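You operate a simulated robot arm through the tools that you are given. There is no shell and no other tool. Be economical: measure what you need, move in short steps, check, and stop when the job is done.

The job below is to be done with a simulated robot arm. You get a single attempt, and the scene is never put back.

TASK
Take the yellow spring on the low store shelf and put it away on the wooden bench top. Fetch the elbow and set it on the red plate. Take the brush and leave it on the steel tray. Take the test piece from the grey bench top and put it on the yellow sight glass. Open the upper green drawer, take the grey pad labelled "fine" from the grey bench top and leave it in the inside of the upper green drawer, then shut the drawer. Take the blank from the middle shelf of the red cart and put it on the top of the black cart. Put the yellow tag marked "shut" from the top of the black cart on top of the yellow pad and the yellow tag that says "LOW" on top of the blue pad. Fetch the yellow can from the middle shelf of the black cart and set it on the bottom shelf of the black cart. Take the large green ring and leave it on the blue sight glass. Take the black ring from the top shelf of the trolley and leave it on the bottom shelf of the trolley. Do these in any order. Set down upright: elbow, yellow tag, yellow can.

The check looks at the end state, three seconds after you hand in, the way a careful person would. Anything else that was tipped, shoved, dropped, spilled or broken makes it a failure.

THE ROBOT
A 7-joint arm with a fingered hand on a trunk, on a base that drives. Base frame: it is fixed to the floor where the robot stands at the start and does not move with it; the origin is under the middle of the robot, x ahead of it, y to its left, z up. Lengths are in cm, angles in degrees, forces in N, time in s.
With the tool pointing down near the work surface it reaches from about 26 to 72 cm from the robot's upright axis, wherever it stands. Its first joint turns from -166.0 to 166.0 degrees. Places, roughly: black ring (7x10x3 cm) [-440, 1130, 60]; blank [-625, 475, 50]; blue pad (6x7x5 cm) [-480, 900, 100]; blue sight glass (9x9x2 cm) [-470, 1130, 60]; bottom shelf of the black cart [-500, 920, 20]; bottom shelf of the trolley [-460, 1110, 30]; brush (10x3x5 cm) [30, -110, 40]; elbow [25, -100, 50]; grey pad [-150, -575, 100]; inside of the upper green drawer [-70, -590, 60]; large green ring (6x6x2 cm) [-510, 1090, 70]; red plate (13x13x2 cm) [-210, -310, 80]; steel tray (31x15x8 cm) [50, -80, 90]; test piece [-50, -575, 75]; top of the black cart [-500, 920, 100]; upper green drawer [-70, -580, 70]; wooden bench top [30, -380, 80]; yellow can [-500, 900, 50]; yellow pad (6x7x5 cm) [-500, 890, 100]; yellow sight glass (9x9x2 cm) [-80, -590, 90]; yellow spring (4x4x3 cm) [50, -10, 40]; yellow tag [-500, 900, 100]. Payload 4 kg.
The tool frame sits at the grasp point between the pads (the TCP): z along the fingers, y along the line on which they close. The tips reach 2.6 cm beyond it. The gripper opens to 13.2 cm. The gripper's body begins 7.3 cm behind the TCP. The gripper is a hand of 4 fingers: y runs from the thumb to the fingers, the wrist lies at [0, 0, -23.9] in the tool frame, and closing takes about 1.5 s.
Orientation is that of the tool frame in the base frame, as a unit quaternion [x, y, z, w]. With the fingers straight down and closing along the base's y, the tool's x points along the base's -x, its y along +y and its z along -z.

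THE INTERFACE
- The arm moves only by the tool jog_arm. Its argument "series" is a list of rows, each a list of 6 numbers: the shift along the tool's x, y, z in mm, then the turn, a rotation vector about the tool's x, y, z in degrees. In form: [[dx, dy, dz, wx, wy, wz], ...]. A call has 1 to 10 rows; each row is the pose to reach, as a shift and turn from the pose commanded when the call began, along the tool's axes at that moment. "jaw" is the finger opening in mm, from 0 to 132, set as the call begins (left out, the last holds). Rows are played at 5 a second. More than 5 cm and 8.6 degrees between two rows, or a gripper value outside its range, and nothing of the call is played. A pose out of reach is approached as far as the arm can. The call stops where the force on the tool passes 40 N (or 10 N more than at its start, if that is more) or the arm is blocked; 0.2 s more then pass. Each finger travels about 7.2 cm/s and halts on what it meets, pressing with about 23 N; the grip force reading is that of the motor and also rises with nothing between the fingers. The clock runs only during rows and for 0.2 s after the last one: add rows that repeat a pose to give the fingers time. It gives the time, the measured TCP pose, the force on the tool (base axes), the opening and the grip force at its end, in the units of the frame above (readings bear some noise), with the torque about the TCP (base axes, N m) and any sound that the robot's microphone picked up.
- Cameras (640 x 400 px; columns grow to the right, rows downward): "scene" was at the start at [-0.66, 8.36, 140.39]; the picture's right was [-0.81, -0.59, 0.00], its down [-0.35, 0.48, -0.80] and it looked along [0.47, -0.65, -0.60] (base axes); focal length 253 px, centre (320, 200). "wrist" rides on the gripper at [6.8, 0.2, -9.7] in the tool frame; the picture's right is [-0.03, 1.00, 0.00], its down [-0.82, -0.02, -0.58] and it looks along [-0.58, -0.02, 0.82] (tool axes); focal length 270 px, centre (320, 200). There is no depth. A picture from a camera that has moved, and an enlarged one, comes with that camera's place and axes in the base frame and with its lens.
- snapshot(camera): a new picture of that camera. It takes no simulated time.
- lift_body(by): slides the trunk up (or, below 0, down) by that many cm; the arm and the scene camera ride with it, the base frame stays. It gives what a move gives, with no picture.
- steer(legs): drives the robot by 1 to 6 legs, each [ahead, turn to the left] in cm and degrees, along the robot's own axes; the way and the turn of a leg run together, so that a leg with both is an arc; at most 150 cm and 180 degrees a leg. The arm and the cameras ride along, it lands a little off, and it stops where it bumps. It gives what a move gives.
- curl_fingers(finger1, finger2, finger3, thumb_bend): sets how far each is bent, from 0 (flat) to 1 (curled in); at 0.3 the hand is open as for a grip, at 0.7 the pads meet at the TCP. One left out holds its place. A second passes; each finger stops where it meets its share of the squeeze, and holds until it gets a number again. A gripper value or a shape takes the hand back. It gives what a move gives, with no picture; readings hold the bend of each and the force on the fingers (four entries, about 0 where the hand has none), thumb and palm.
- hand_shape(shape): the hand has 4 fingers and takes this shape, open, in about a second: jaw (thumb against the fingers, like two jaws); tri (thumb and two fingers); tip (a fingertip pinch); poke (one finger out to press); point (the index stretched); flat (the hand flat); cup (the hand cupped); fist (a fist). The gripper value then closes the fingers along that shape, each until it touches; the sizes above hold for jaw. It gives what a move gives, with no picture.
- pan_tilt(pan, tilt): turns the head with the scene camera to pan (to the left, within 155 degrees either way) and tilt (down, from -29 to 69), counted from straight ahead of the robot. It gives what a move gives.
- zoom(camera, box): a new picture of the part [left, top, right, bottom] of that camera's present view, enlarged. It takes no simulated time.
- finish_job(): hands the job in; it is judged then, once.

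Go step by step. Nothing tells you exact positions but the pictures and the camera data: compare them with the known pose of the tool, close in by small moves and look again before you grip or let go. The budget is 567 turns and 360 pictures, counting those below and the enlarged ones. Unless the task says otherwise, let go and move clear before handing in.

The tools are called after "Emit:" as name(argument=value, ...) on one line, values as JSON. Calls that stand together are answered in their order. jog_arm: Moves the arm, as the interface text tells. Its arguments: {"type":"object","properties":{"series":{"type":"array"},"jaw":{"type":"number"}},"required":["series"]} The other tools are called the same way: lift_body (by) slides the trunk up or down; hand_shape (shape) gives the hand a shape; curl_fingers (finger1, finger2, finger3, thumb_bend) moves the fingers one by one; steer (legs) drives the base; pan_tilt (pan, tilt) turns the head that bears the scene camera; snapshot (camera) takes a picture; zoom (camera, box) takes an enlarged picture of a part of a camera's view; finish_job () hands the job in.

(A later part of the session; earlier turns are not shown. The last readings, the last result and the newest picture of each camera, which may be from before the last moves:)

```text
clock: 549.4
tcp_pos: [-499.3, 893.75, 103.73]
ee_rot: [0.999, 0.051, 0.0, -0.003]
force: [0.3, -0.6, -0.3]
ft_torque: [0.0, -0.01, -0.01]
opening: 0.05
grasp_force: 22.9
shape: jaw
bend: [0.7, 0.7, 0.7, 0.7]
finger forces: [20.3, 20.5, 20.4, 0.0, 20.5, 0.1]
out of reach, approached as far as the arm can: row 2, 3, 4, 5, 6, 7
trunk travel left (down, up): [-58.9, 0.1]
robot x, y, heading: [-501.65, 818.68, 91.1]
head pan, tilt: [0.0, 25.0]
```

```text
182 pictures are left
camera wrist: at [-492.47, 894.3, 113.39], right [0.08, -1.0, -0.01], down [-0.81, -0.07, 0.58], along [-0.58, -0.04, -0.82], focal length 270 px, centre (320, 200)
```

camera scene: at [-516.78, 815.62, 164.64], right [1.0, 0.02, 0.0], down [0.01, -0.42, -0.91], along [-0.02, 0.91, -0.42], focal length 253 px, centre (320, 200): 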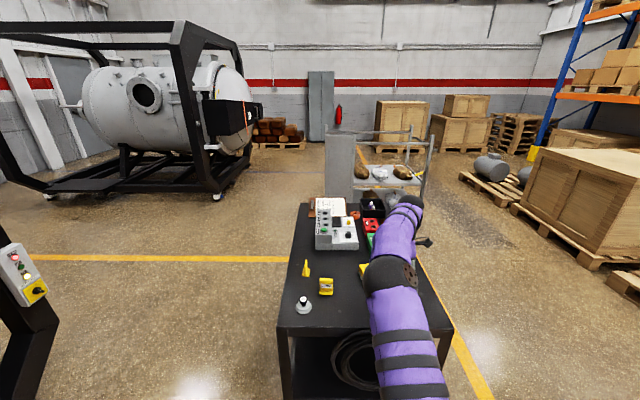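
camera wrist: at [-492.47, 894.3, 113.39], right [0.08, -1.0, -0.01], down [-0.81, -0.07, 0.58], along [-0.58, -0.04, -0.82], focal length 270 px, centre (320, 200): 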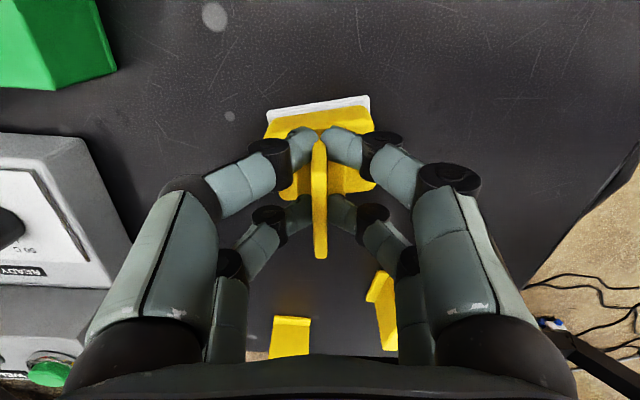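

Emit:
jog_arm(series=[[0, 0, -20, 0, 0, 0], [0, 30, -20, 0, 0, 0], [0, 55, -20, 0, 0, 0]])

Emit:
steer(legs=[[5, 0]])

Emit:
snapshot(camera="wrist")

```text
clock: 550.2
tcp_pos: [-498.67, 893.2, 106.54]
ee_rot: [0.999, 0.051, -0.001, -0.005]
force: [0.7, -0.8, 0.2]
ft_torque: [0.0, 0.02, 0.0]
opening: 0.02
grasp_force: 23.7
shape: jaw
bend: [0.7, 0.7, 0.7, 0.7]
finger forces: [20.3, 20.5, 20.4, 0.1, 20.3, 0.1]
out of reach, approached as far as the arm can: row 2, 3
trunk travel left (down, up): [-58.9, 0.1]
robot x, y, heading: [-501.84, 819.1, 91.3]
head pan, tilt: [0.0, 25.0]
```

```text
clock: 551.1
tcp_pos: [-498.76, 898.13, 106.66]
ee_rot: [0.999, 0.051, 0.0, -0.005]
force: [0.7, -0.2, 0.1]
ft_torque: [0.01, 0.03, -0.03]
opening: 0.05
grasp_force: 23.1
shape: jaw
bend: [0.7, 0.7, 0.7, 0.7]
finger forces: [20.3, 20.6, 20.4, 0.2, 20.5, 0.2]
trunk travel left (down, up): [-58.9, 0.1]
robot x, y, heading: [-501.8, 823.67, 91.0]
head pan, tilt: [0.0, 25.0]
```

```text
181 pictures are left
camera wrist: at [-491.85, 898.72, 116.23], right [0.08, -1.0, -0.01], down [-0.81, -0.07, 0.58], along [-0.58, -0.04, -0.82], focal length 270 px, centre (320, 200)
```

wrist: 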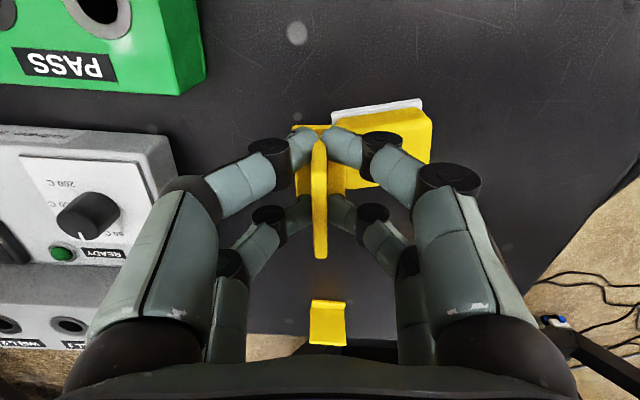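

Emit:
jog_arm(series=[[0, 24, 0, 0, 0, 0], [0, 47, 0, 0, 0, 0]])

Emit:
snapshot(camera="wrist")

```text
clock: 551.7
tcp_pos: [-498.26, 897.89, 107.3]
ee_rot: [0.999, 0.05, 0.0, -0.003]
force: [0.1, -0.4, 0.3]
ft_torque: [-0.02, 0.01, -0.01]
opening: 0.06
grasp_force: 23.3
shape: jaw
bend: [0.7, 0.7, 0.7, 0.7]
finger forces: [20.3, 20.6, 20.4, 0.1, 20.5, 0.0]
out of reach, approached as far as the arm can: row 1, 2
trunk travel left (down, up): [-58.9, 0.1]
robot x, y, heading: [-501.8, 823.79, 91.0]
head pan, tilt: [0.0, 25.0]
```

```text
180 pictures are left
camera wrist: at [-491.38, 898.43, 117.0], right [0.08, -1.0, -0.01], down [-0.81, -0.06, 0.58], along [-0.58, -0.04, -0.82], focal length 270 px, centre (320, 200)
```

wrist: 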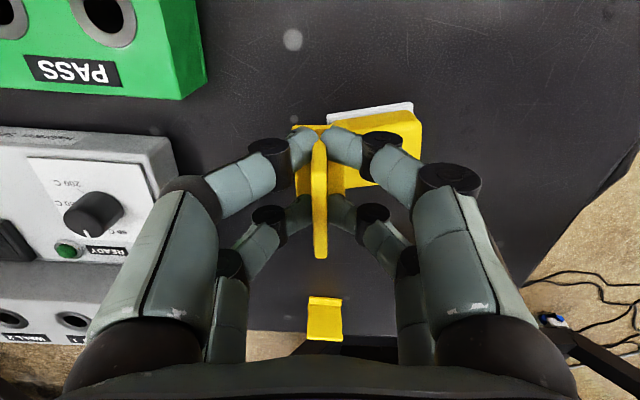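

Emit:
steer(legs=[[-4.6, 0]])

Emit:
lift_body(by=-2.5)

Emit:
snapshot(camera="wrist")

```text
clock: 552.6
tcp_pos: [-498.17, 893.23, 107.32]
ee_rot: [0.999, 0.051, 0.0, -0.003]
force: [0.6, 0.1, 0.4]
ft_torque: [0.01, -0.04, -0.01]
opening: 0.06
grasp_force: 23.0
shape: jaw
bend: [0.7, 0.7, 0.7, 0.7]
finger forces: [20.4, 20.5, 20.3, 0.0, 20.4, 0.0]
trunk travel left (down, up): [-58.9, 0.1]
robot x, y, heading: [-502.07, 819.07, 91.0]
head pan, tilt: [0.0, 25.0]
```

```text
clock: 553.4
tcp_pos: [-498.18, 893.17, 104.96]
ee_rot: [0.999, 0.05, -0.001, -0.003]
force: [0.0, -0.8, -1.0]
ft_torque: [0.02, 0.0, 0.0]
opening: 0.07
grasp_force: 23.3
shape: jaw
bend: [0.7, 0.7, 0.7, 0.7]
finger forces: [20.5, 20.7, 20.4, 0.1, 20.6, 0.1]
trunk travel left (down, up): [-56.4, 2.6]
robot x, y, heading: [-502.17, 818.65, 91.2]
head pan, tilt: [0.0, 25.0]
```

```text
179 pictures are left
camera wrist: at [-491.3, 893.75, 114.53], right [0.08, -1.0, -0.01], down [-0.81, -0.07, 0.58], along [-0.58, -0.04, -0.82], focal length 270 px, centre (320, 200)
```

wrist: 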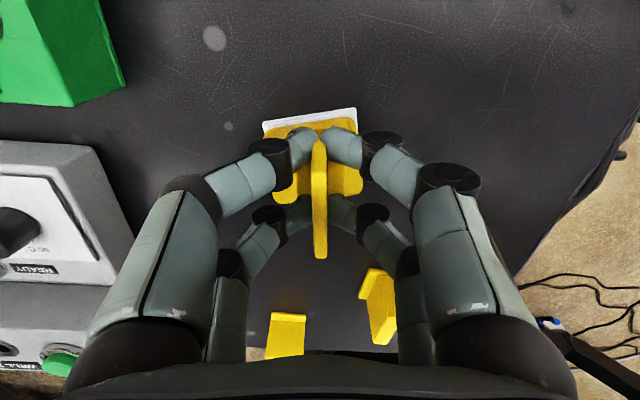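

Emit:
steer(legs=[[0, 1.6]])

Emit:
snapshot(camera="wrist")

```text
clock: 554.1
tcp_pos: [-500.15, 893.3, 104.92]
ee_rot: [0.998, 0.063, 0.0, -0.004]
force: [-0.3, 0.6, 0.0]
ft_torque: [-0.02, 0.03, 0.01]
opening: 0.03
grasp_force: 23.3
shape: jaw
bend: [0.7, 0.7, 0.7, 0.7]
finger forces: [20.4, 20.4, 20.4, 0.1, 20.6, 0.0]
trunk travel left (down, up): [-56.4, 2.6]
robot x, y, heading: [-501.71, 818.9, 92.6]
head pan, tilt: [0.0, 25.0]
```

```text
178 pictures are left
camera wrist: at [-493.31, 893.99, 114.54], right [0.1, -0.99, -0.01], down [-0.81, -0.09, 0.58], along [-0.58, -0.05, -0.82], focal length 270 px, centre (320, 200)
```

wrist: 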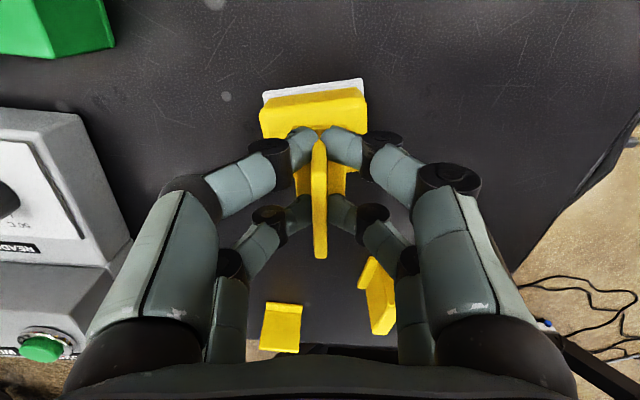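

Emit:
lift_body(by=-1.0)

Emit:
lift_body(by=-0.5)

Emit:
lift_body(by=-0.5)

```text
clock: 554.7
tcp_pos: [-500.2, 893.26, 103.82]
ee_rot: [0.998, 0.063, -0.001, -0.004]
force: [0.3, 1.4, -0.6]
ft_torque: [0.02, 0.0, 0.0]
opening: 0.08
grasp_force: 23.0
shape: jaw
bend: [0.7, 0.7, 0.7, 0.7]
finger forces: [20.3, 20.5, 20.5, 0.0, 20.4, 0.0]
trunk travel left (down, up): [-55.4, 3.6]
robot x, y, heading: [-502.1, 819.03, 92.9]
head pan, tilt: [0.0, 25.0]
```

```text
clock: 555.2
tcp_pos: [-500.17, 893.35, 103.39]
ee_rot: [0.998, 0.063, 0.0, -0.004]
force: [-0.3, 0.2, -0.7]
ft_torque: [0.05, 0.01, -0.04]
opening: 0.06
grasp_force: 23.0
shape: jaw
bend: [0.7, 0.7, 0.7, 0.7]
finger forces: [20.3, 20.5, 20.4, 0.1, 20.5, 0.0]
trunk travel left (down, up): [-54.9, 4.1]
robot x, y, heading: [-501.76, 818.9, 92.5]
head pan, tilt: [0.0, 25.0]
```

```text
clock: 555.8
tcp_pos: [-500.13, 893.18, 102.89]
ee_rot: [0.998, 0.064, 0.0, -0.003]
force: [-0.3, 0.2, 0.3]
ft_torque: [-0.03, -0.01, 0.01]
opening: 0.04
grasp_force: 23.4
shape: jaw
bend: [0.7, 0.7, 0.7, 0.7]
finger forces: [20.3, 20.5, 20.5, 0.1, 20.5, 0.1]
trunk travel left (down, up): [-54.4, 4.6]
robot x, y, heading: [-501.73, 819.42, 92.7]
head pan, tilt: [0.0, 25.0]
```

Emit:
snapshot(camera="wrist")

Emit:
lift_body(by=-0.4)

Emit:
lift_body(by=-0.4)

```text
177 pictures are left
camera wrist: at [-493.29, 893.99, 112.53], right [0.1, -0.99, -0.01], down [-0.81, -0.09, 0.58], along [-0.58, -0.05, -0.82], focal length 270 px, centre (320, 200)
```

wrist: 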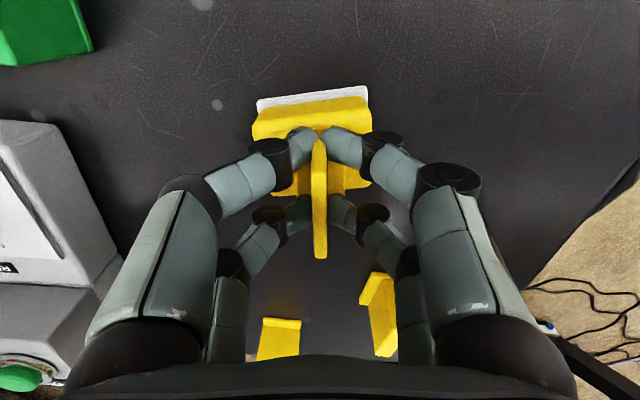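

```text
clock: 556.3
tcp_pos: [-500.17, 893.27, 102.61]
ee_rot: [0.998, 0.064, 0.0, -0.005]
force: [0.2, 2.6, 14.4]
ft_torque: [0.07, -0.05, 0.01]
opening: 0.08
grasp_force: 23.1
shape: jaw
bend: [0.71, 0.71, 0.7, 0.71]
finger forces: [22.1, 22.0, 22.9, 0.1, 23.7, 0.1]
trunk travel left (down, up): [-54.0, 5.0]
robot x, y, heading: [-501.86, 818.89, 92.6]
head pan, tilt: [0.0, 25.0]
```

```text
clock: 556.9
tcp_pos: [-500.09, 893.22, 102.61]
ee_rot: [0.998, 0.064, 0.0, -0.008]
force: [0.8, 7.7, 36.2]
ft_torque: [0.23, -0.09, 0.03]
opening: 0.2
grasp_force: 22.6
shape: jaw
bend: [0.71, 0.71, 0.71, 0.71]
finger forces: [24.5, 24.5, 27.5, 0.0, 29.1, 0.0]
trunk travel left (down, up): [-53.6, 5.4]
robot x, y, heading: [-501.57, 819.12, 92.5]
head pan, tilt: [0.0, 25.0]
```

Emit:
lift_body(by=0.5)

Emit:
jog_arm(series=[[0, 0, 0, 0, 0, 0], [0, 0, 0, 0, 0, 0], [0, 0, 0, 0, 0, 0], [0, 0, 0, 0, 0, 0]], jaw=35)

Emit:
snapshot(camera="wrist")

```text
clock: 557.4
tcp_pos: [-500.17, 893.11, 102.67]
ee_rot: [0.998, 0.063, 0.0, -0.003]
force: [0.4, 3.8, 21.2]
ft_torque: [0.15, -0.07, 0.03]
opening: 0.22
grasp_force: 23.1
shape: jaw
bend: [0.71, 0.71, 0.71, 0.71]
finger forces: [24.1, 24.1, 26.1, 0.0, 27.1, 0.0]
trunk travel left (down, up): [-54.1, 4.9]
robot x, y, heading: [-501.55, 819.03, 92.5]
head pan, tilt: [0.0, 25.0]
```

```text
clock: 558.4
tcp_pos: [-500.12, 893.31, 102.55]
ee_rot: [0.998, 0.063, -0.001, -0.004]
force: [-0.9, -0.9, -0.3]
ft_torque: [-0.02, 0.01, 0.01]
opening: 3.47
grasp_force: 0.0
shape: jaw
bend: [0.73, 0.73, 0.73, 0.7]
finger forces: [0.0, 0.1, 0.0, 0.1, 0.0, 0.1]
trunk travel left (down, up): [-54.1, 4.9]
robot x, y, heading: [-501.9, 819.26, 93.0]
head pan, tilt: [0.0, 25.0]
```

```text
176 pictures are left
camera wrist: at [-493.29, 894.0, 112.19], right [0.1, -0.99, -0.01], down [-0.81, -0.09, 0.58], along [-0.58, -0.05, -0.82], focal length 270 px, centre (320, 200)
```

wrist: 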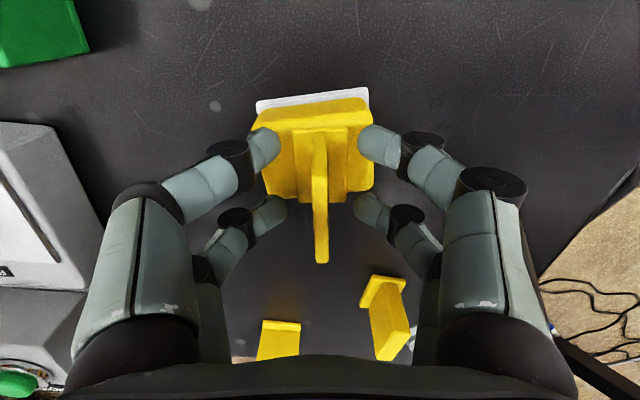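

Emit:
lift_body(by=4.9)

Emit:
snapshot(camera="wrist")

Emit:
jog_arm(series=[[0, 0, -12, 0, 0, 0], [0, 0, -24, 0, 0, 0]])

```text
clock: 559.3
tcp_pos: [-500.21, 893.23, 107.44]
ee_rot: [0.998, 0.063, -0.001, -0.004]
force: [-0.7, -0.4, -0.1]
ft_torque: [-0.06, -0.04, 0.01]
opening: 3.47
grasp_force: 0.2
shape: jaw
bend: [0.73, 0.73, 0.73, 0.7]
finger forces: [0.0, 0.0, 0.0, 0.1, 0.0, 0.1]
trunk travel left (down, up): [-59.0, 0.0]
robot x, y, heading: [-501.66, 818.93, 93.0]
head pan, tilt: [0.0, 25.0]
```

```text
175 pictures are left
camera wrist: at [-493.3, 894.01, 117.12], right [0.1, -0.99, -0.01], down [-0.81, -0.09, 0.58], along [-0.58, -0.05, -0.82], focal length 270 px, centre (320, 200)
```

wrist: 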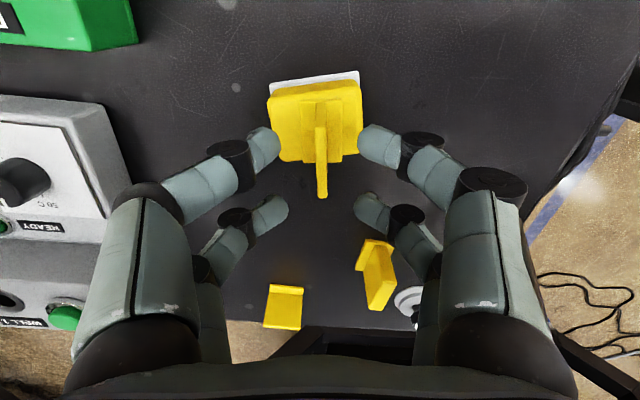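

```text
clock: 559.9
tcp_pos: [-500.11, 892.95, 109.88]
ee_rot: [0.998, 0.063, -0.001, -0.003]
force: [-0.8, 0.5, -0.2]
ft_torque: [0.0, -0.03, 0.02]
opening: 3.45
grasp_force: 0.0
shape: jaw
bend: [0.73, 0.73, 0.73, 0.7]
finger forces: [0.1, 0.0, 0.1, 0.0, 0.1, 0.0]
out of reach, approached as far as the arm can: row 2
trunk travel left (down, up): [-59.0, 0.0]
robot x, y, heading: [-502.32, 819.23, 92.8]
head pan, tilt: [0.0, 25.0]
```

Emit:
steer(legs=[[-9, 0]])

Emit:
jog_arm(series=[[-40, 0, 0, 0, 0, 0], [-80, 0, 0, 0, 0, 0], [-110, 0, 0, 0, 0, 0]], jaw=50)

Emit:
snapshot(camera="wrist")

```text
clock: 561.0
tcp_pos: [-499.8, 883.87, 109.78]
ee_rot: [0.998, 0.063, 0.0, -0.003]
force: [0.7, -0.1, 0.0]
ft_torque: [0.01, -0.01, 0.01]
opening: 3.51
grasp_force: 0.1
shape: jaw
bend: [0.73, 0.73, 0.73, 0.7]
finger forces: [0.1, 0.0, 0.1, 0.1, 0.0, 0.0]
trunk travel left (down, up): [-59.0, 0.0]
robot x, y, heading: [-501.41, 810.19, 92.8]
head pan, tilt: [0.0, 25.0]
```

```text
clock: 561.8
tcp_pos: [-510.92, 882.93, 110.06]
ee_rot: [0.998, 0.063, 0.0, -0.002]
force: [0.5, 0.1, -0.3]
ft_torque: [0.0, -0.01, 0.01]
opening: 4.96
grasp_force: 0.0
shape: jaw
bend: [0.73, 0.73, 0.73, 0.7]
finger forces: [0.0, 0.0, 0.1, 0.0, 0.0, 0.0]
out of reach, approached as far as the arm can: row 2, 3
trunk travel left (down, up): [-59.0, 0.0]
robot x, y, heading: [-501.6, 809.93, 92.7]
head pan, tilt: [0.0, 25.0]
```

```text
174 pictures are left
camera wrist: at [-504.08, 883.64, 119.75], right [0.1, -0.99, 0.0], down [-0.81, -0.09, 0.58], along [-0.57, -0.06, -0.82], focal length 270 px, centre (320, 200)
```

wrist: 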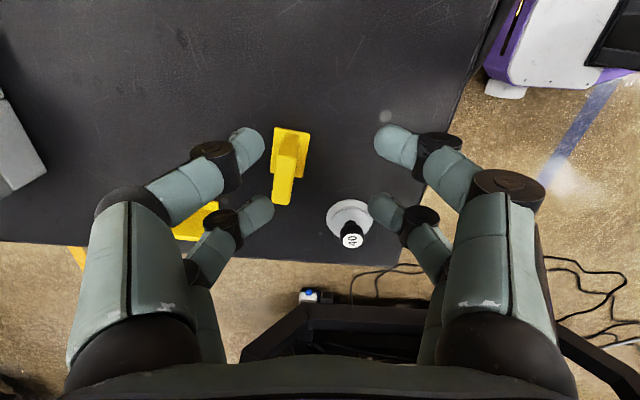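

Emit:
steer(legs=[[2.9, 0]])

Emit:
jog_arm(series=[[-24, 0, 0, 0, 0, 0], [-48, 0, 0, 0, 0, 0], [-48, 0, 20, 0, 0, 0], [-48, 0, 45, 0, 0, 0]])

Emit:
snapshot(camera="wrist")

```text
clock: 562.6
tcp_pos: [-511.04, 885.72, 109.89]
ee_rot: [0.998, 0.064, 0.0, -0.002]
force: [-0.4, 0.1, 0.8]
ft_torque: [-0.05, 0.01, 0.01]
opening: 4.98
grasp_force: 0.0
shape: jaw
bend: [0.73, 0.73, 0.73, 0.7]
finger forces: [0.1, 0.1, 0.1, 0.1, 0.0, 0.0]
trunk travel left (down, up): [-59.0, 0.0]
robot x, y, heading: [-501.26, 812.96, 92.6]
head pan, tilt: [0.0, 25.0]
```

```text
clock: 563.6
tcp_pos: [-515.81, 885.99, 105.7]
ee_rot: [0.998, 0.063, 0.001, -0.001]
force: [0.3, 0.6, 0.1]
ft_torque: [0.0, 0.02, -0.01]
opening: 4.97
grasp_force: 0.0
shape: jaw
bend: [0.73, 0.73, 0.73, 0.7]
finger forces: [0.0, 0.0, 0.0, 0.0, 0.1, 0.0]
out of reach, approached as far as the arm can: row 4
trunk travel left (down, up): [-59.0, 0.0]
robot x, y, heading: [-501.18, 812.71, 92.7]
head pan, tilt: [0.0, 25.0]
```

```text
173 pictures are left
camera wrist: at [-508.94, 886.78, 115.4], right [0.1, -0.99, 0.0], down [-0.81, -0.08, 0.58], along [-0.58, -0.06, -0.82], focal length 270 px, centre (320, 200)
```

wrist: 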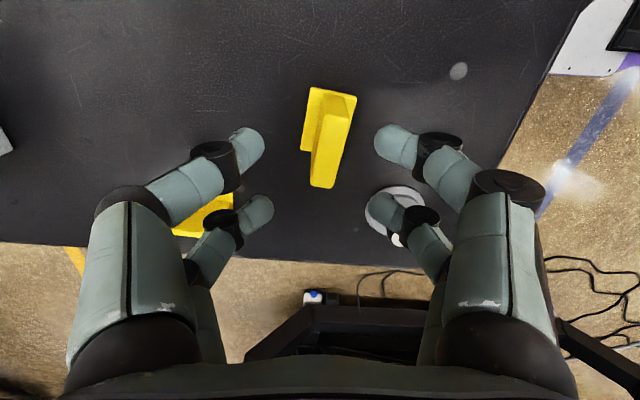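

Emit:
jog_arm(series=[[0, 3, 0, 0, 0, 7], [0, 6, 0, 0, 0, 14]])

Emit:
lift_body(by=-4)

Emit:
snapshot(camera="wrist")

```text
clock: 564.2
tcp_pos: [-515.98, 885.97, 105.83]
ee_rot: [0.998, -0.059, 0.0, -0.001]
force: [0.3, -0.6, 0.2]
ft_torque: [-0.01, 0.03, 0.0]
opening: 4.96
grasp_force: 0.1
shape: jaw
bend: [0.73, 0.73, 0.73, 0.7]
finger forces: [0.1, 0.0, 0.0, 0.0, 0.0, 0.1]
out of reach, approached as far as the arm can: row 1, 2
trunk travel left (down, up): [-59.0, 0.0]
robot x, y, heading: [-501.63, 812.89, 92.9]
head pan, tilt: [0.0, 25.0]
```

```text
clock: 565.1
tcp_pos: [-515.89, 885.9, 101.8]
ee_rot: [0.998, -0.058, 0.0, 0.0]
force: [0.4, -0.4, -0.7]
ft_torque: [-0.01, 0.01, 0.02]
opening: 4.98
grasp_force: 0.0
shape: jaw
bend: [0.73, 0.73, 0.73, 0.7]
finger forces: [0.1, 0.0, 0.1, 0.0, 0.1, 0.0]
trunk travel left (down, up): [-55.0, 4.0]
robot x, y, heading: [-501.21, 812.96, 92.9]
head pan, tilt: [0.0, 25.0]
```

```text
172 pictures are left
camera wrist: at [-509.13, 885.02, 111.54], right [-0.14, -0.99, 0.0], down [-0.81, 0.11, 0.58], along [-0.57, 0.08, -0.82], focal length 270 px, centre (320, 200)
```

wrist: 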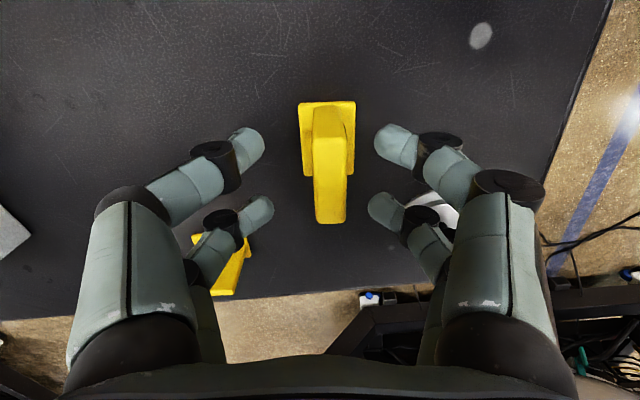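

Emit:
lift_body(by=-3.1)

Emit:
snapshot(camera="wrist")

```text
clock: 565.8
tcp_pos: [-515.83, 885.98, 98.78]
ee_rot: [0.998, -0.058, 0.001, -0.002]
force: [0.4, -0.4, 1.0]
ft_torque: [-0.01, -0.03, -0.01]
opening: 4.96
grasp_force: 0.2
shape: jaw
bend: [0.73, 0.73, 0.73, 0.7]
finger forces: [0.1, 0.0, 0.1, 0.0, 0.0, 0.0]
trunk travel left (down, up): [-51.9, 7.1]
robot x, y, heading: [-501.66, 813.23, 92.7]
head pan, tilt: [0.0, 25.0]
```

```text
171 pictures are left
camera wrist: at [-509.12, 885.02, 108.44], right [-0.14, -0.99, 0.0], down [-0.81, 0.11, 0.58], along [-0.57, 0.08, -0.82], focal length 270 px, centre (320, 200)
```

wrist: 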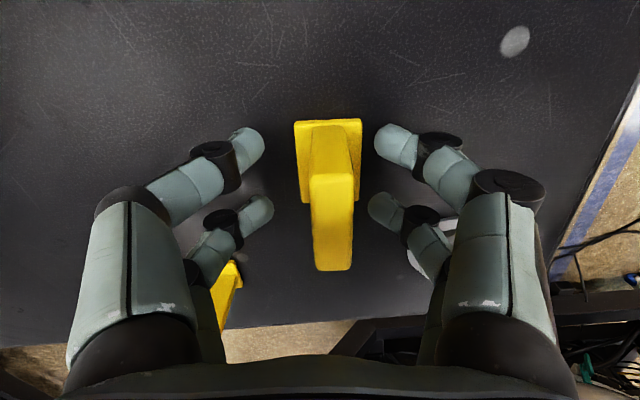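

Emit:
jog_arm(series=[[0, 0, 0, 0, 0, 0], [0, 0, 0, 0, 0, 0], [0, 0, 0, 0, 0, 0], [0, 0, 0, 0, 0, 0], [0, 0, 0, 0, 0, 0]], jaw=0)

Emit:
snapshot(camera="wrist")

```text
clock: 567.0
tcp_pos: [-515.92, 885.92, 98.72]
ee_rot: [0.998, -0.058, 0.0, -0.001]
force: [0.2, 0.5, 0.1]
ft_torque: [0.0, 0.0, 0.0]
opening: 1.05
grasp_force: 22.4
shape: jaw
bend: [0.72, 0.72, 0.72, 0.7]
finger forces: [20.7, 20.6, 20.4, 0.0, 20.7, 0.0]
trunk travel left (down, up): [-51.9, 7.1]
robot x, y, heading: [-501.37, 813.49, 92.9]
head pan, tilt: [0.0, 25.0]
```

```text
170 pictures are left
camera wrist: at [-509.13, 885.03, 108.43], right [-0.14, -0.99, 0.0], down [-0.81, 0.11, 0.58], along [-0.57, 0.08, -0.82], focal length 270 px, centre (320, 200)
```

wrist: 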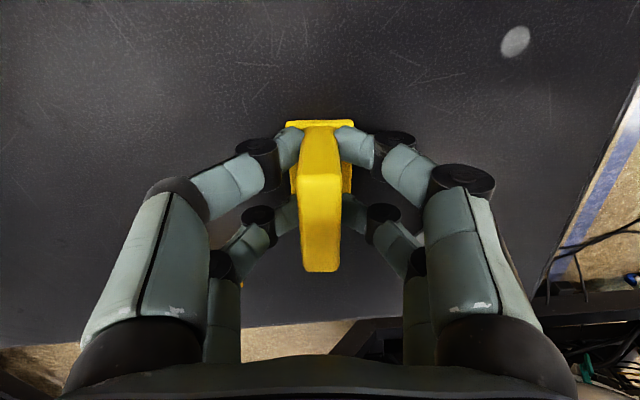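

Emit:
lift_body(by=7.1)

Emit:
steer(legs=[[-7, 0]])

Emit:
jog_arm(series=[[40, -5, -10, 0, 0, 0], [80, -9, -20, 0, 0, 0], [120, -14, -20, 0, 0, 0], [160, -19, -20, 0, 0, 0], [200, -23, -20, 0, 0, 0], [240, -28, -20, 0, 0, 0], [280, -33, -20, 0, 0, 0], [310, -36, -20, 0, 0, 0]])

Emit:
snapshot(camera="wrist")

```text
clock: 568.1
tcp_pos: [-515.94, 885.99, 105.8]
ee_rot: [0.998, -0.058, 0.0, -0.001]
force: [0.3, 0.3, 0.0]
ft_torque: [0.04, 0.0, -0.02]
opening: 1.07
grasp_force: 23.0
shape: jaw
bend: [0.72, 0.72, 0.72, 0.7]
finger forces: [20.5, 20.7, 20.4, 0.1, 20.7, 0.0]
trunk travel left (down, up): [-59.0, 0.0]
robot x, y, heading: [-501.53, 813.27, 92.6]
head pan, tilt: [0.0, 25.0]
```

```text
clock: 569.1
tcp_pos: [-515.76, 878.97, 105.91]
ee_rot: [0.998, -0.059, 0.0, -0.002]
force: [-0.2, -0.7, -1.3]
ft_torque: [-0.01, 0.02, 0.0]
opening: 1.04
grasp_force: 22.7
shape: jaw
bend: [0.72, 0.72, 0.72, 0.7]
finger forces: [20.6, 20.6, 20.4, 0.0, 20.8, 0.1]
trunk travel left (down, up): [-59.0, 0.0]
robot x, y, heading: [-501.24, 806.55, 92.8]
head pan, tilt: [0.0, 25.0]
```

```text
clock: 570.9
tcp_pos: [-484.58, 877.86, 107.85]
ee_rot: [0.998, -0.058, 0.0, -0.001]
force: [-1.8, -0.3, -0.5]
ft_torque: [-0.02, 0.01, 0.01]
opening: 1.03
grasp_force: 22.0
shape: jaw
bend: [0.72, 0.72, 0.72, 0.7]
finger forces: [20.5, 20.6, 20.3, 0.0, 20.7, 0.0]
out of reach, approached as far as the arm can: row 1, 2, 3, 4, 5, 7, 8
trunk travel left (down, up): [-59.0, 0.0]
robot x, y, heading: [-501.27, 806.03, 92.8]
head pan, tilt: [0.0, 25.0]
```

```text
169 pictures are left
camera wrist: at [-477.68, 877.0, 117.59], right [-0.14, -0.99, 0.0], down [-0.81, 0.11, 0.58], along [-0.57, 0.08, -0.82], focal length 270 px, centre (320, 200)
```

wrist: 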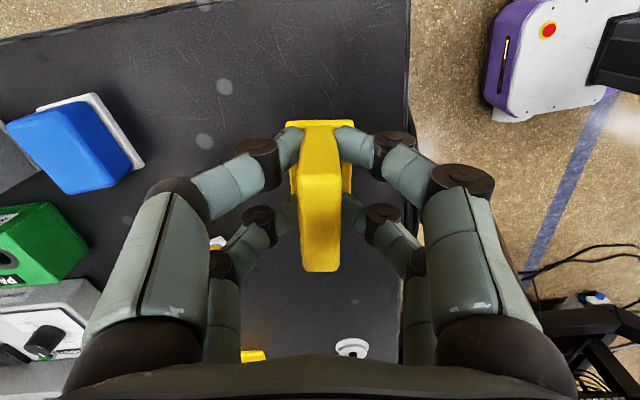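

Emit:
steer(legs=[[14, 0]])

Emit:
snapshot(camera="wrist")

Emit:
pan_tilt(pan=-15, tilt=35)

Emit:
zoom(camera="scene", box=[240, 100, 400, 200])

```text
clock: 572.2
tcp_pos: [-485.33, 892.06, 107.87]
ee_rot: [0.998, -0.058, 0.0, 0.0]
force: [0.8, 0.4, -1.5]
ft_torque: [-0.03, 0.01, 0.05]
opening: 1.02
grasp_force: 22.7
shape: jaw
bend: [0.72, 0.72, 0.72, 0.7]
finger forces: [20.5, 20.6, 20.3, 0.0, 20.7, 0.1]
trunk travel left (down, up): [-59.0, 0.0]
robot x, y, heading: [-501.9, 819.86, 92.7]
head pan, tilt: [0.0, 25.0]
```

```text
168 pictures are left
camera wrist: at [-478.51, 891.16, 117.52], right [-0.14, -0.99, 0.0], down [-0.81, 0.11, 0.58], along [-0.57, 0.08, -0.82], focal length 270 px, centre (320, 200)
```

wrist: 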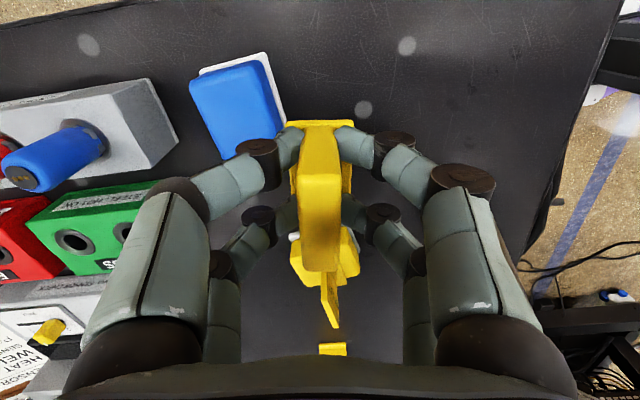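

```text
clock: 573.0
tcp_pos: [-485.35, 891.93, 107.89]
ee_rot: [0.998, -0.057, 0.001, -0.001]
force: [0.0, 0.0, -0.8]
ft_torque: [-0.04, 0.02, 0.03]
opening: 1.07
grasp_force: 22.2
shape: jaw
bend: [0.72, 0.72, 0.72, 0.7]
finger forces: [20.4, 20.6, 20.3, 0.0, 20.6, 0.0]
trunk travel left (down, up): [-59.0, 0.0]
robot x, y, heading: [-501.54, 820.33, 92.7]
head pan, tilt: [-15.0, 35.0]
```

```text
4.00 times, centred on (320, 150) of scene
camera zoom: at [-514.76, 822.08, 163.16], right [0.98, -0.21, 0.0], down [-0.12, -0.56, -0.82], along [0.17, 0.8, -0.57], focal length 1012 px, centre (320, 400)
```

zoom: 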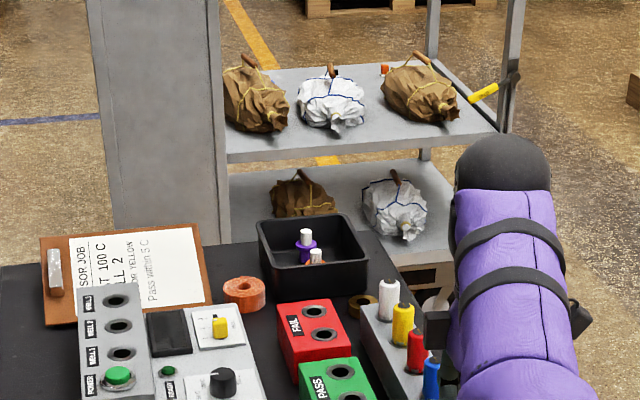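

Emit:
steer(legs=[[4.4, 0]])

Emit:
steer(legs=[[0, -1.5]])

Emit:
snapshot(camera="wrist")

```text
clock: 573.9
tcp_pos: [-485.6, 896.51, 107.85]
ee_rot: [0.998, -0.057, 0.001, 0.0]
force: [0.0, 0.0, 0.1]
ft_torque: [-0.02, 0.0, -0.01]
opening: 1.02
grasp_force: 23.4
shape: jaw
bend: [0.72, 0.72, 0.72, 0.7]
finger forces: [20.5, 20.6, 20.3, 0.1, 20.7, 0.1]
trunk travel left (down, up): [-59.0, 0.0]
robot x, y, heading: [-502.16, 824.64, 92.4]
head pan, tilt: [-15.0, 35.0]
```

```text
clock: 574.7
tcp_pos: [-483.68, 895.94, 107.91]
ee_rot: [0.998, -0.069, -0.001, -0.002]
force: [-0.1, 0.4, -0.6]
ft_torque: [0.04, 0.02, -0.01]
opening: 1.04
grasp_force: 22.6
shape: jaw
bend: [0.72, 0.72, 0.72, 0.7]
finger forces: [20.5, 20.6, 20.4, 0.0, 20.7, 0.1]
trunk travel left (down, up): [-59.0, 0.0]
robot x, y, heading: [-502.11, 824.83, 91.1]
head pan, tilt: [-15.0, 35.0]
```

```text
166 pictures are left
camera wrist: at [-476.9, 894.9, 117.55], right [-0.16, -0.99, 0.0], down [-0.8, 0.13, 0.58], along [-0.57, 0.1, -0.82], focal length 270 px, centre (320, 200)
```

wrist: 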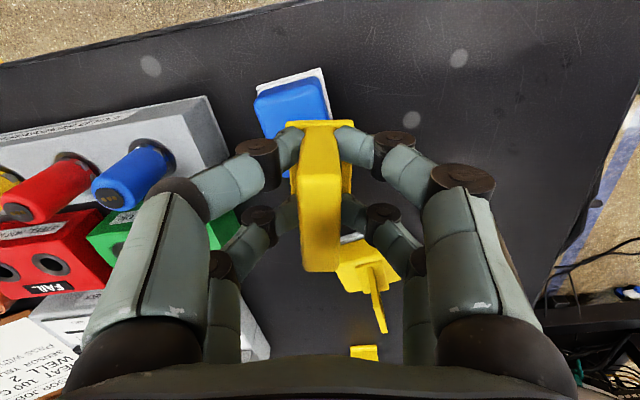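

Emit:
steer(legs=[[1.0, 0]])

Emit:
lift_body(by=-3.5)

Emit:
snapshot(camera="wrist")

```text
clock: 575.4
tcp_pos: [-483.92, 897.12, 107.83]
ee_rot: [0.998, -0.07, 0.0, -0.001]
force: [-0.1, 0.1, -0.4]
ft_torque: [0.0, 0.04, 0.01]
opening: 1.06
grasp_force: 23.0
shape: jaw
bend: [0.72, 0.72, 0.72, 0.7]
finger forces: [20.5, 20.6, 20.3, 0.0, 20.7, 0.0]
trunk travel left (down, up): [-59.0, 0.0]
robot x, y, heading: [-501.89, 825.52, 91.3]
head pan, tilt: [-15.0, 35.0]
```

```text
clock: 576.2
tcp_pos: [-483.91, 896.95, 104.38]
ee_rot: [0.998, -0.07, 0.0, -0.001]
force: [0.7, -0.7, -0.6]
ft_torque: [0.02, 0.01, -0.01]
opening: 1.01
grasp_force: 23.4
shape: jaw
bend: [0.72, 0.72, 0.72, 0.7]
finger forces: [20.5, 20.6, 20.4, 0.0, 20.7, 0.0]
trunk travel left (down, up): [-55.5, 3.5]
robot x, y, heading: [-502.05, 825.83, 91.0]
head pan, tilt: [-15.0, 35.0]
```

```text
165 pictures are left
camera wrist: at [-477.0, 895.97, 114.04], right [-0.16, -0.99, 0.0], down [-0.81, 0.13, 0.58], along [-0.57, 0.1, -0.82], focal length 270 px, centre (320, 200)
```

wrist: 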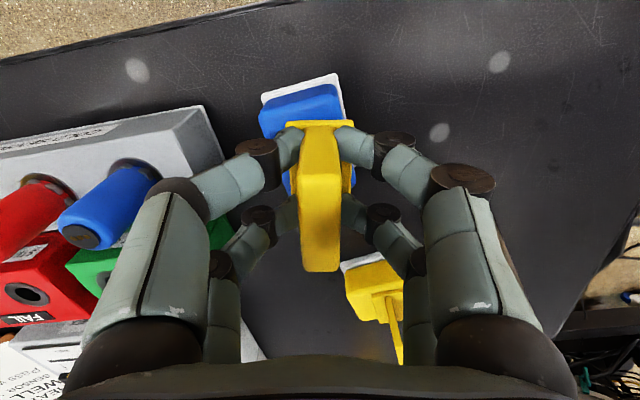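

Emit:
steer(legs=[[0, -0.5]])

Emit:
lift_body(by=-1.0)

Emit:
lift_body(by=-0.4)

Emit:
lift_body(by=-0.4)

```text
clock: 576.9
tcp_pos: [-483.47, 896.99, 104.38]
ee_rot: [0.997, -0.072, 0.001, 0.0]
force: [-1.3, 0.4, -0.9]
ft_torque: [-0.06, -0.05, 0.04]
opening: 1.07
grasp_force: 23.4
shape: jaw
bend: [0.72, 0.72, 0.72, 0.7]
finger forces: [20.5, 20.7, 20.4, 0.0, 20.7, 0.0]
trunk travel left (down, up): [-55.5, 3.5]
robot x, y, heading: [-502.04, 825.61, 90.3]
head pan, tilt: [-15.0, 35.0]
```

```text
clock: 577.5
tcp_pos: [-483.39, 896.69, 103.39]
ee_rot: [0.997, -0.073, 0.0, -0.001]
force: [0.2, 0.3, -0.3]
ft_torque: [-0.02, 0.01, 0.02]
opening: 1.07
grasp_force: 23.0
shape: jaw
bend: [0.72, 0.72, 0.72, 0.7]
finger forces: [20.5, 20.6, 20.4, 0.0, 20.7, 0.0]
trunk travel left (down, up): [-54.5, 4.5]
robot x, y, heading: [-501.99, 825.27, 90.6]
head pan, tilt: [-15.0, 35.0]
```

```text
clock: 578.0
tcp_pos: [-483.34, 896.78, 102.97]
ee_rot: [0.997, -0.073, 0.0, 0.0]
force: [-0.6, 0.1, -0.3]
ft_torque: [-0.02, 0.0, 0.03]
opening: 1.06
grasp_force: 23.2
shape: jaw
bend: [0.72, 0.72, 0.72, 0.7]
finger forces: [20.5, 20.7, 20.3, 0.0, 20.8, 0.0]
trunk travel left (down, up): [-54.1, 4.9]
robot x, y, heading: [-502.35, 825.28, 90.6]
head pan, tilt: [-15.0, 35.0]
```

```text
clock: 578.6
tcp_pos: [-483.34, 896.79, 102.93]
ee_rot: [0.997, -0.073, 0.0, -0.003]
force: [0.6, 2.3, 15.2]
ft_torque: [0.06, -0.1, 0.01]
opening: 1.08
grasp_force: 22.7
shape: jaw
bend: [0.72, 0.72, 0.72, 0.7]
finger forces: [22.2, 21.8, 22.6, 0.0, 24.0, 0.0]
trunk travel left (down, up): [-53.7, 5.3]
robot x, y, heading: [-502.38, 825.29, 90.3]
head pan, tilt: [-15.0, 35.0]
```

Contact with the blue pad. I'll release with a small opening.

Emit:
jog_arm(series=[[0, 0, 0, 0, 0, 0], [0, 0, 0, 0, 0, 0], [0, 0, 0, 0, 0, 0], [0, 0, 0, 0, 0, 0]], jaw=30)

Emit:
snapshot(camera="wrist")

Emit:
lift_body(by=5.3)

Emit:
snapshot(camera="wrist")

```text
clock: 579.6
tcp_pos: [-483.44, 896.74, 102.53]
ee_rot: [0.997, -0.072, 0.0, 0.0]
force: [0.1, 0.0, -0.1]
ft_torque: [-0.01, 0.0, 0.01]
opening: 2.99
grasp_force: 0.0
shape: jaw
bend: [0.73, 0.73, 0.73, 0.7]
finger forces: [0.1, 0.1, 0.1, 0.1, 0.0, 0.0]
trunk travel left (down, up): [-53.7, 5.3]
robot x, y, heading: [-502.48, 825.54, 90.5]
head pan, tilt: [-15.0, 35.0]
```

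```text
164 pictures are left
camera wrist: at [-476.56, 895.75, 112.2], right [-0.17, -0.99, 0.0], down [-0.8, 0.14, 0.58], along [-0.57, 0.1, -0.82], focal length 270 px, centre (320, 200)
```

wrist: 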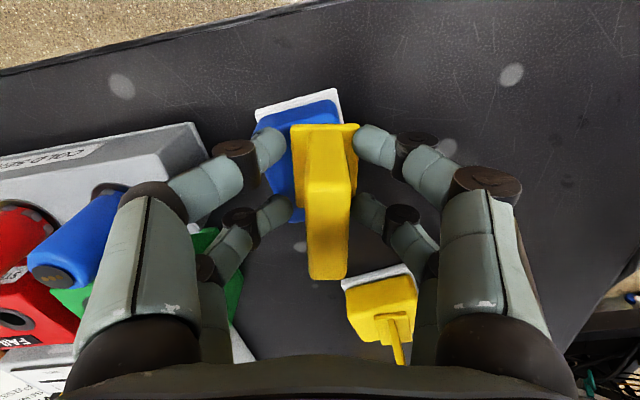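

```text
clock: 580.5
tcp_pos: [-483.36, 896.91, 107.85]
ee_rot: [0.997, -0.072, 0.0, 0.0]
force: [-0.2, -0.7, -0.9]
ft_torque: [0.02, 0.02, 0.05]
opening: 2.98
grasp_force: 0.1
shape: jaw
bend: [0.73, 0.73, 0.73, 0.7]
finger forces: [0.0, 0.0, 0.0, 0.0, 0.0, 0.0]
trunk travel left (down, up): [-59.0, 0.0]
robot x, y, heading: [-501.98, 825.19, 90.6]
head pan, tilt: [-15.0, 35.0]
```

```text
163 pictures are left
camera wrist: at [-476.56, 895.76, 117.53], right [-0.17, -0.99, 0.0], down [-0.8, 0.14, 0.58], along [-0.57, 0.1, -0.82], focal length 270 px, centre (320, 200)
```

wrist: 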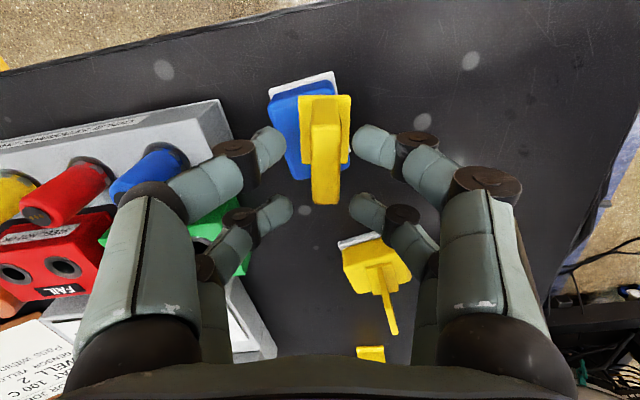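

Emit:
zoom(camera="wrist", box=[250, 60, 410, 160])

```text
4.00 times, centred on (330, 110) of wrist
camera zoom: at [-476.56, 895.76, 117.53], right [-0.17, -0.99, 0.0], down [-0.8, 0.14, 0.58], along [-0.57, 0.1, -0.82], focal length 1081 px, centre (280, 560)
```

zoom: 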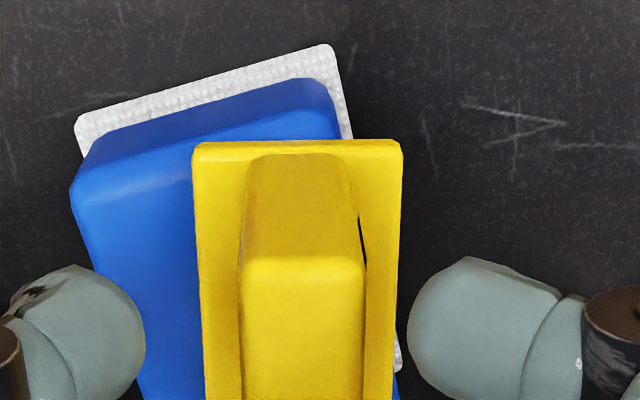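

Emit:
steer(legs=[[-50, 0]])

Emit:
lift_body(by=-40)

Emit:
pan_tilt(pan=-8, tilt=35)

Emit:
snapshot(camera="scene")

```text
clock: 583.4
tcp_pos: [-483.17, 847.43, 107.93]
ee_rot: [0.998, -0.069, 0.0, -0.001]
force: [0.3, 0.2, -0.2]
ft_torque: [-0.02, 0.0, 0.01]
opening: 2.97
grasp_force: 0.0
shape: jaw
bend: [0.73, 0.73, 0.73, 0.7]
finger forces: [0.0, 0.0, 0.0, 0.0, 0.0, 0.0]
trunk travel left (down, up): [-59.0, 0.0]
robot x, y, heading: [-501.76, 775.73, 90.4]
head pan, tilt: [-15.0, 35.0]
```

```text
clock: 587.3
tcp_pos: [-483.21, 847.4, 67.91]
ee_rot: [0.998, -0.07, 0.001, -0.001]
force: [-0.4, -0.5, 0.8]
ft_torque: [0.0, -0.03, 0.0]
opening: 3.02
grasp_force: 0.0
shape: jaw
bend: [0.73, 0.73, 0.73, 0.7]
finger forces: [0.0, 0.0, 0.0, 0.1, 0.0, 0.0]
trunk travel left (down, up): [-19.0, 40.0]
robot x, y, heading: [-501.51, 776.22, 90.9]
head pan, tilt: [-15.0, 35.0]
```

```text
clock: 587.9
tcp_pos: [-483.23, 847.41, 67.81]
ee_rot: [0.998, -0.07, 0.0, -0.001]
force: [0.5, 0.1, 0.0]
ft_torque: [0.01, -0.02, 0.03]
opening: 2.98
grasp_force: 0.0
shape: jaw
bend: [0.73, 0.73, 0.73, 0.7]
finger forces: [0.0, 0.0, 0.0, 0.0, 0.0, 0.1]
trunk travel left (down, up): [-19.0, 40.0]
robot x, y, heading: [-501.39, 776.29, 90.9]
head pan, tilt: [-8.0, 35.0]
```

```text
161 pictures are left
camera scene: at [-515.44, 778.62, 123.16], right [0.99, -0.13, 0.0], down [-0.07, -0.57, -0.82], along [0.1, 0.81, -0.57], focal length 253 px, centre (320, 200)
```

scene: 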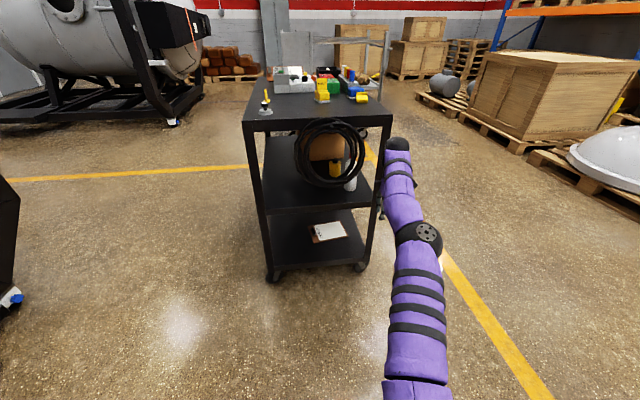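

Emit:
zoom(camera="scene", box=[240, 90, 400, 290])

Emit:
zoom(camera="scene", box=[280, 115, 380, 215])

Emit:
zoom(camera="scene", box=[240, 60, 400, 140])

```text
2.00 times, centred on (320, 190) of scene
camera zoom: at [-515.44, 778.62, 123.16], right [0.99, -0.13, 0.0], down [-0.07, -0.57, -0.82], along [0.1, 0.81, -0.57], focal length 506 px, centre (320, 220)
```

zoom: 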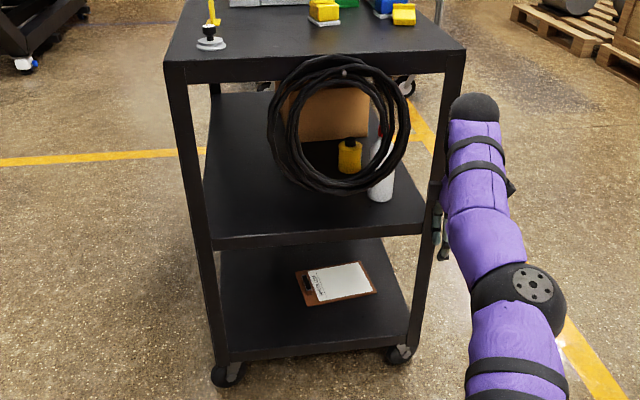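

```text
4.00 times, centred on (330, 165) of scene
camera zoom: at [-515.44, 778.62, 123.16], right [0.99, -0.13, 0.0], down [-0.07, -0.57, -0.82], along [0.1, 0.81, -0.57], focal length 1012 px, centre (280, 340)
```

zoom: 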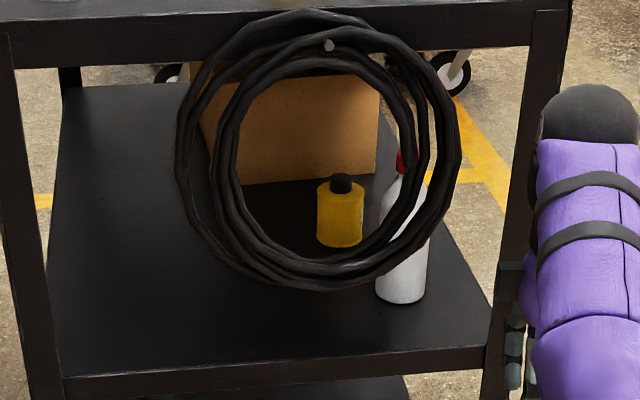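

```text
4.00 times, centred on (320, 100) of scene
camera zoom: at [-515.44, 778.62, 123.16], right [0.99, -0.13, 0.0], down [-0.07, -0.57, -0.82], along [0.1, 0.81, -0.57], focal length 1012 px, centre (320, 600)
```

zoom: 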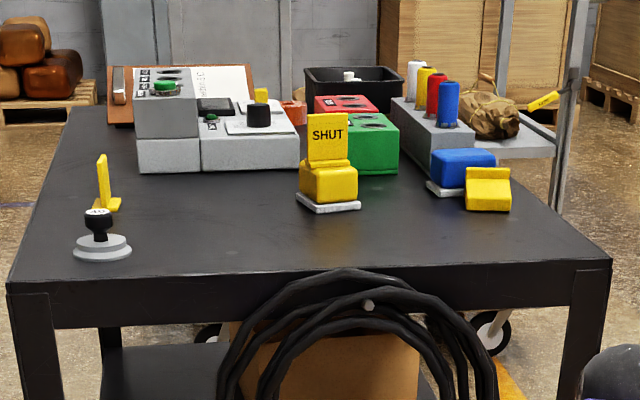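

The LOW tag has fallen off the blue pad and is lying in front of it. I'll pick it up again and place it better, after a close look.

Emit:
lift_body(by=40)

Emit:
steer(legs=[[35, 0]])

Emit:
snapshot(camera="wrist")

Emit:
zoom(camera="scene", box=[280, 130, 440, 230])

```text
clock: 591.8
tcp_pos: [-483.21, 847.42, 107.89]
ee_rot: [0.998, -0.069, 0.001, -0.001]
force: [0.6, -1.0, 0.0]
ft_torque: [-0.03, -0.01, -0.02]
opening: 2.99
grasp_force: 0.1
shape: jaw
bend: [0.73, 0.73, 0.73, 0.7]
finger forces: [0.1, 0.0, 0.0, 0.0, 0.0, 0.1]
trunk travel left (down, up): [-59.0, 0.0]
robot x, y, heading: [-501.55, 776.17, 90.8]
head pan, tilt: [-8.0, 35.0]
```

```text
clock: 594.0
tcp_pos: [-483.56, 882.57, 107.76]
ee_rot: [0.997, -0.071, 0.0, -0.001]
force: [0.6, 0.4, 0.1]
ft_torque: [0.02, 0.02, -0.03]
opening: 3.02
grasp_force: 0.0
shape: jaw
bend: [0.73, 0.73, 0.73, 0.7]
finger forces: [0.1, 0.1, 0.1, 0.0, 0.0, 0.0]
trunk travel left (down, up): [-59.0, 0.0]
robot x, y, heading: [-501.9, 811.07, 90.6]
head pan, tilt: [-8.0, 35.0]
```

```text
157 pictures are left
camera wrist: at [-476.71, 881.39, 117.51], right [-0.17, -0.99, 0.0], down [-0.8, 0.14, 0.58], along [-0.57, 0.1, -0.82], focal length 270 px, centre (320, 200)
```

wrist: 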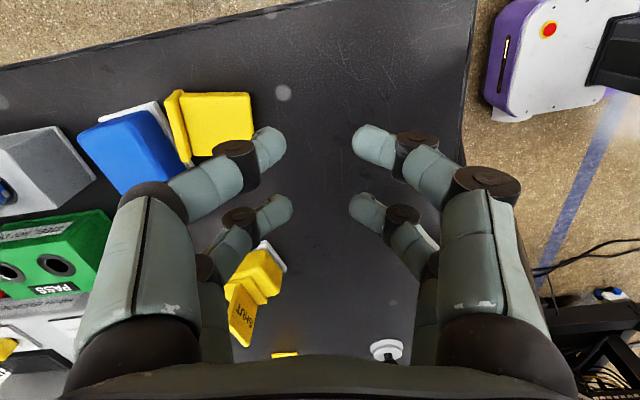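

```text
4.00 times, centred on (360, 180) of scene
camera zoom: at [-515.87, 813.73, 163.16], right [0.99, -0.13, 0.0], down [-0.07, -0.57, -0.82], along [0.1, 0.81, -0.57], focal length 1012 px, centre (160, 280)
```

zoom: 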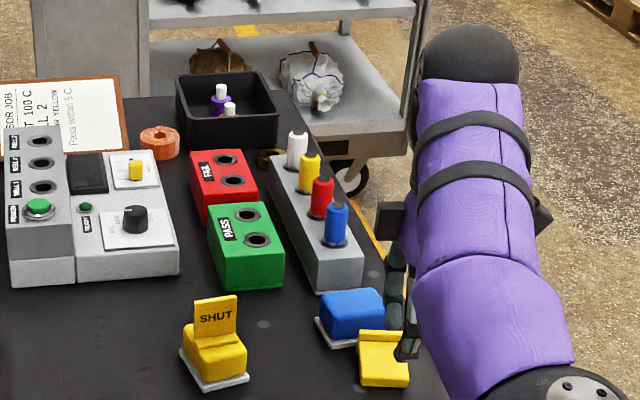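

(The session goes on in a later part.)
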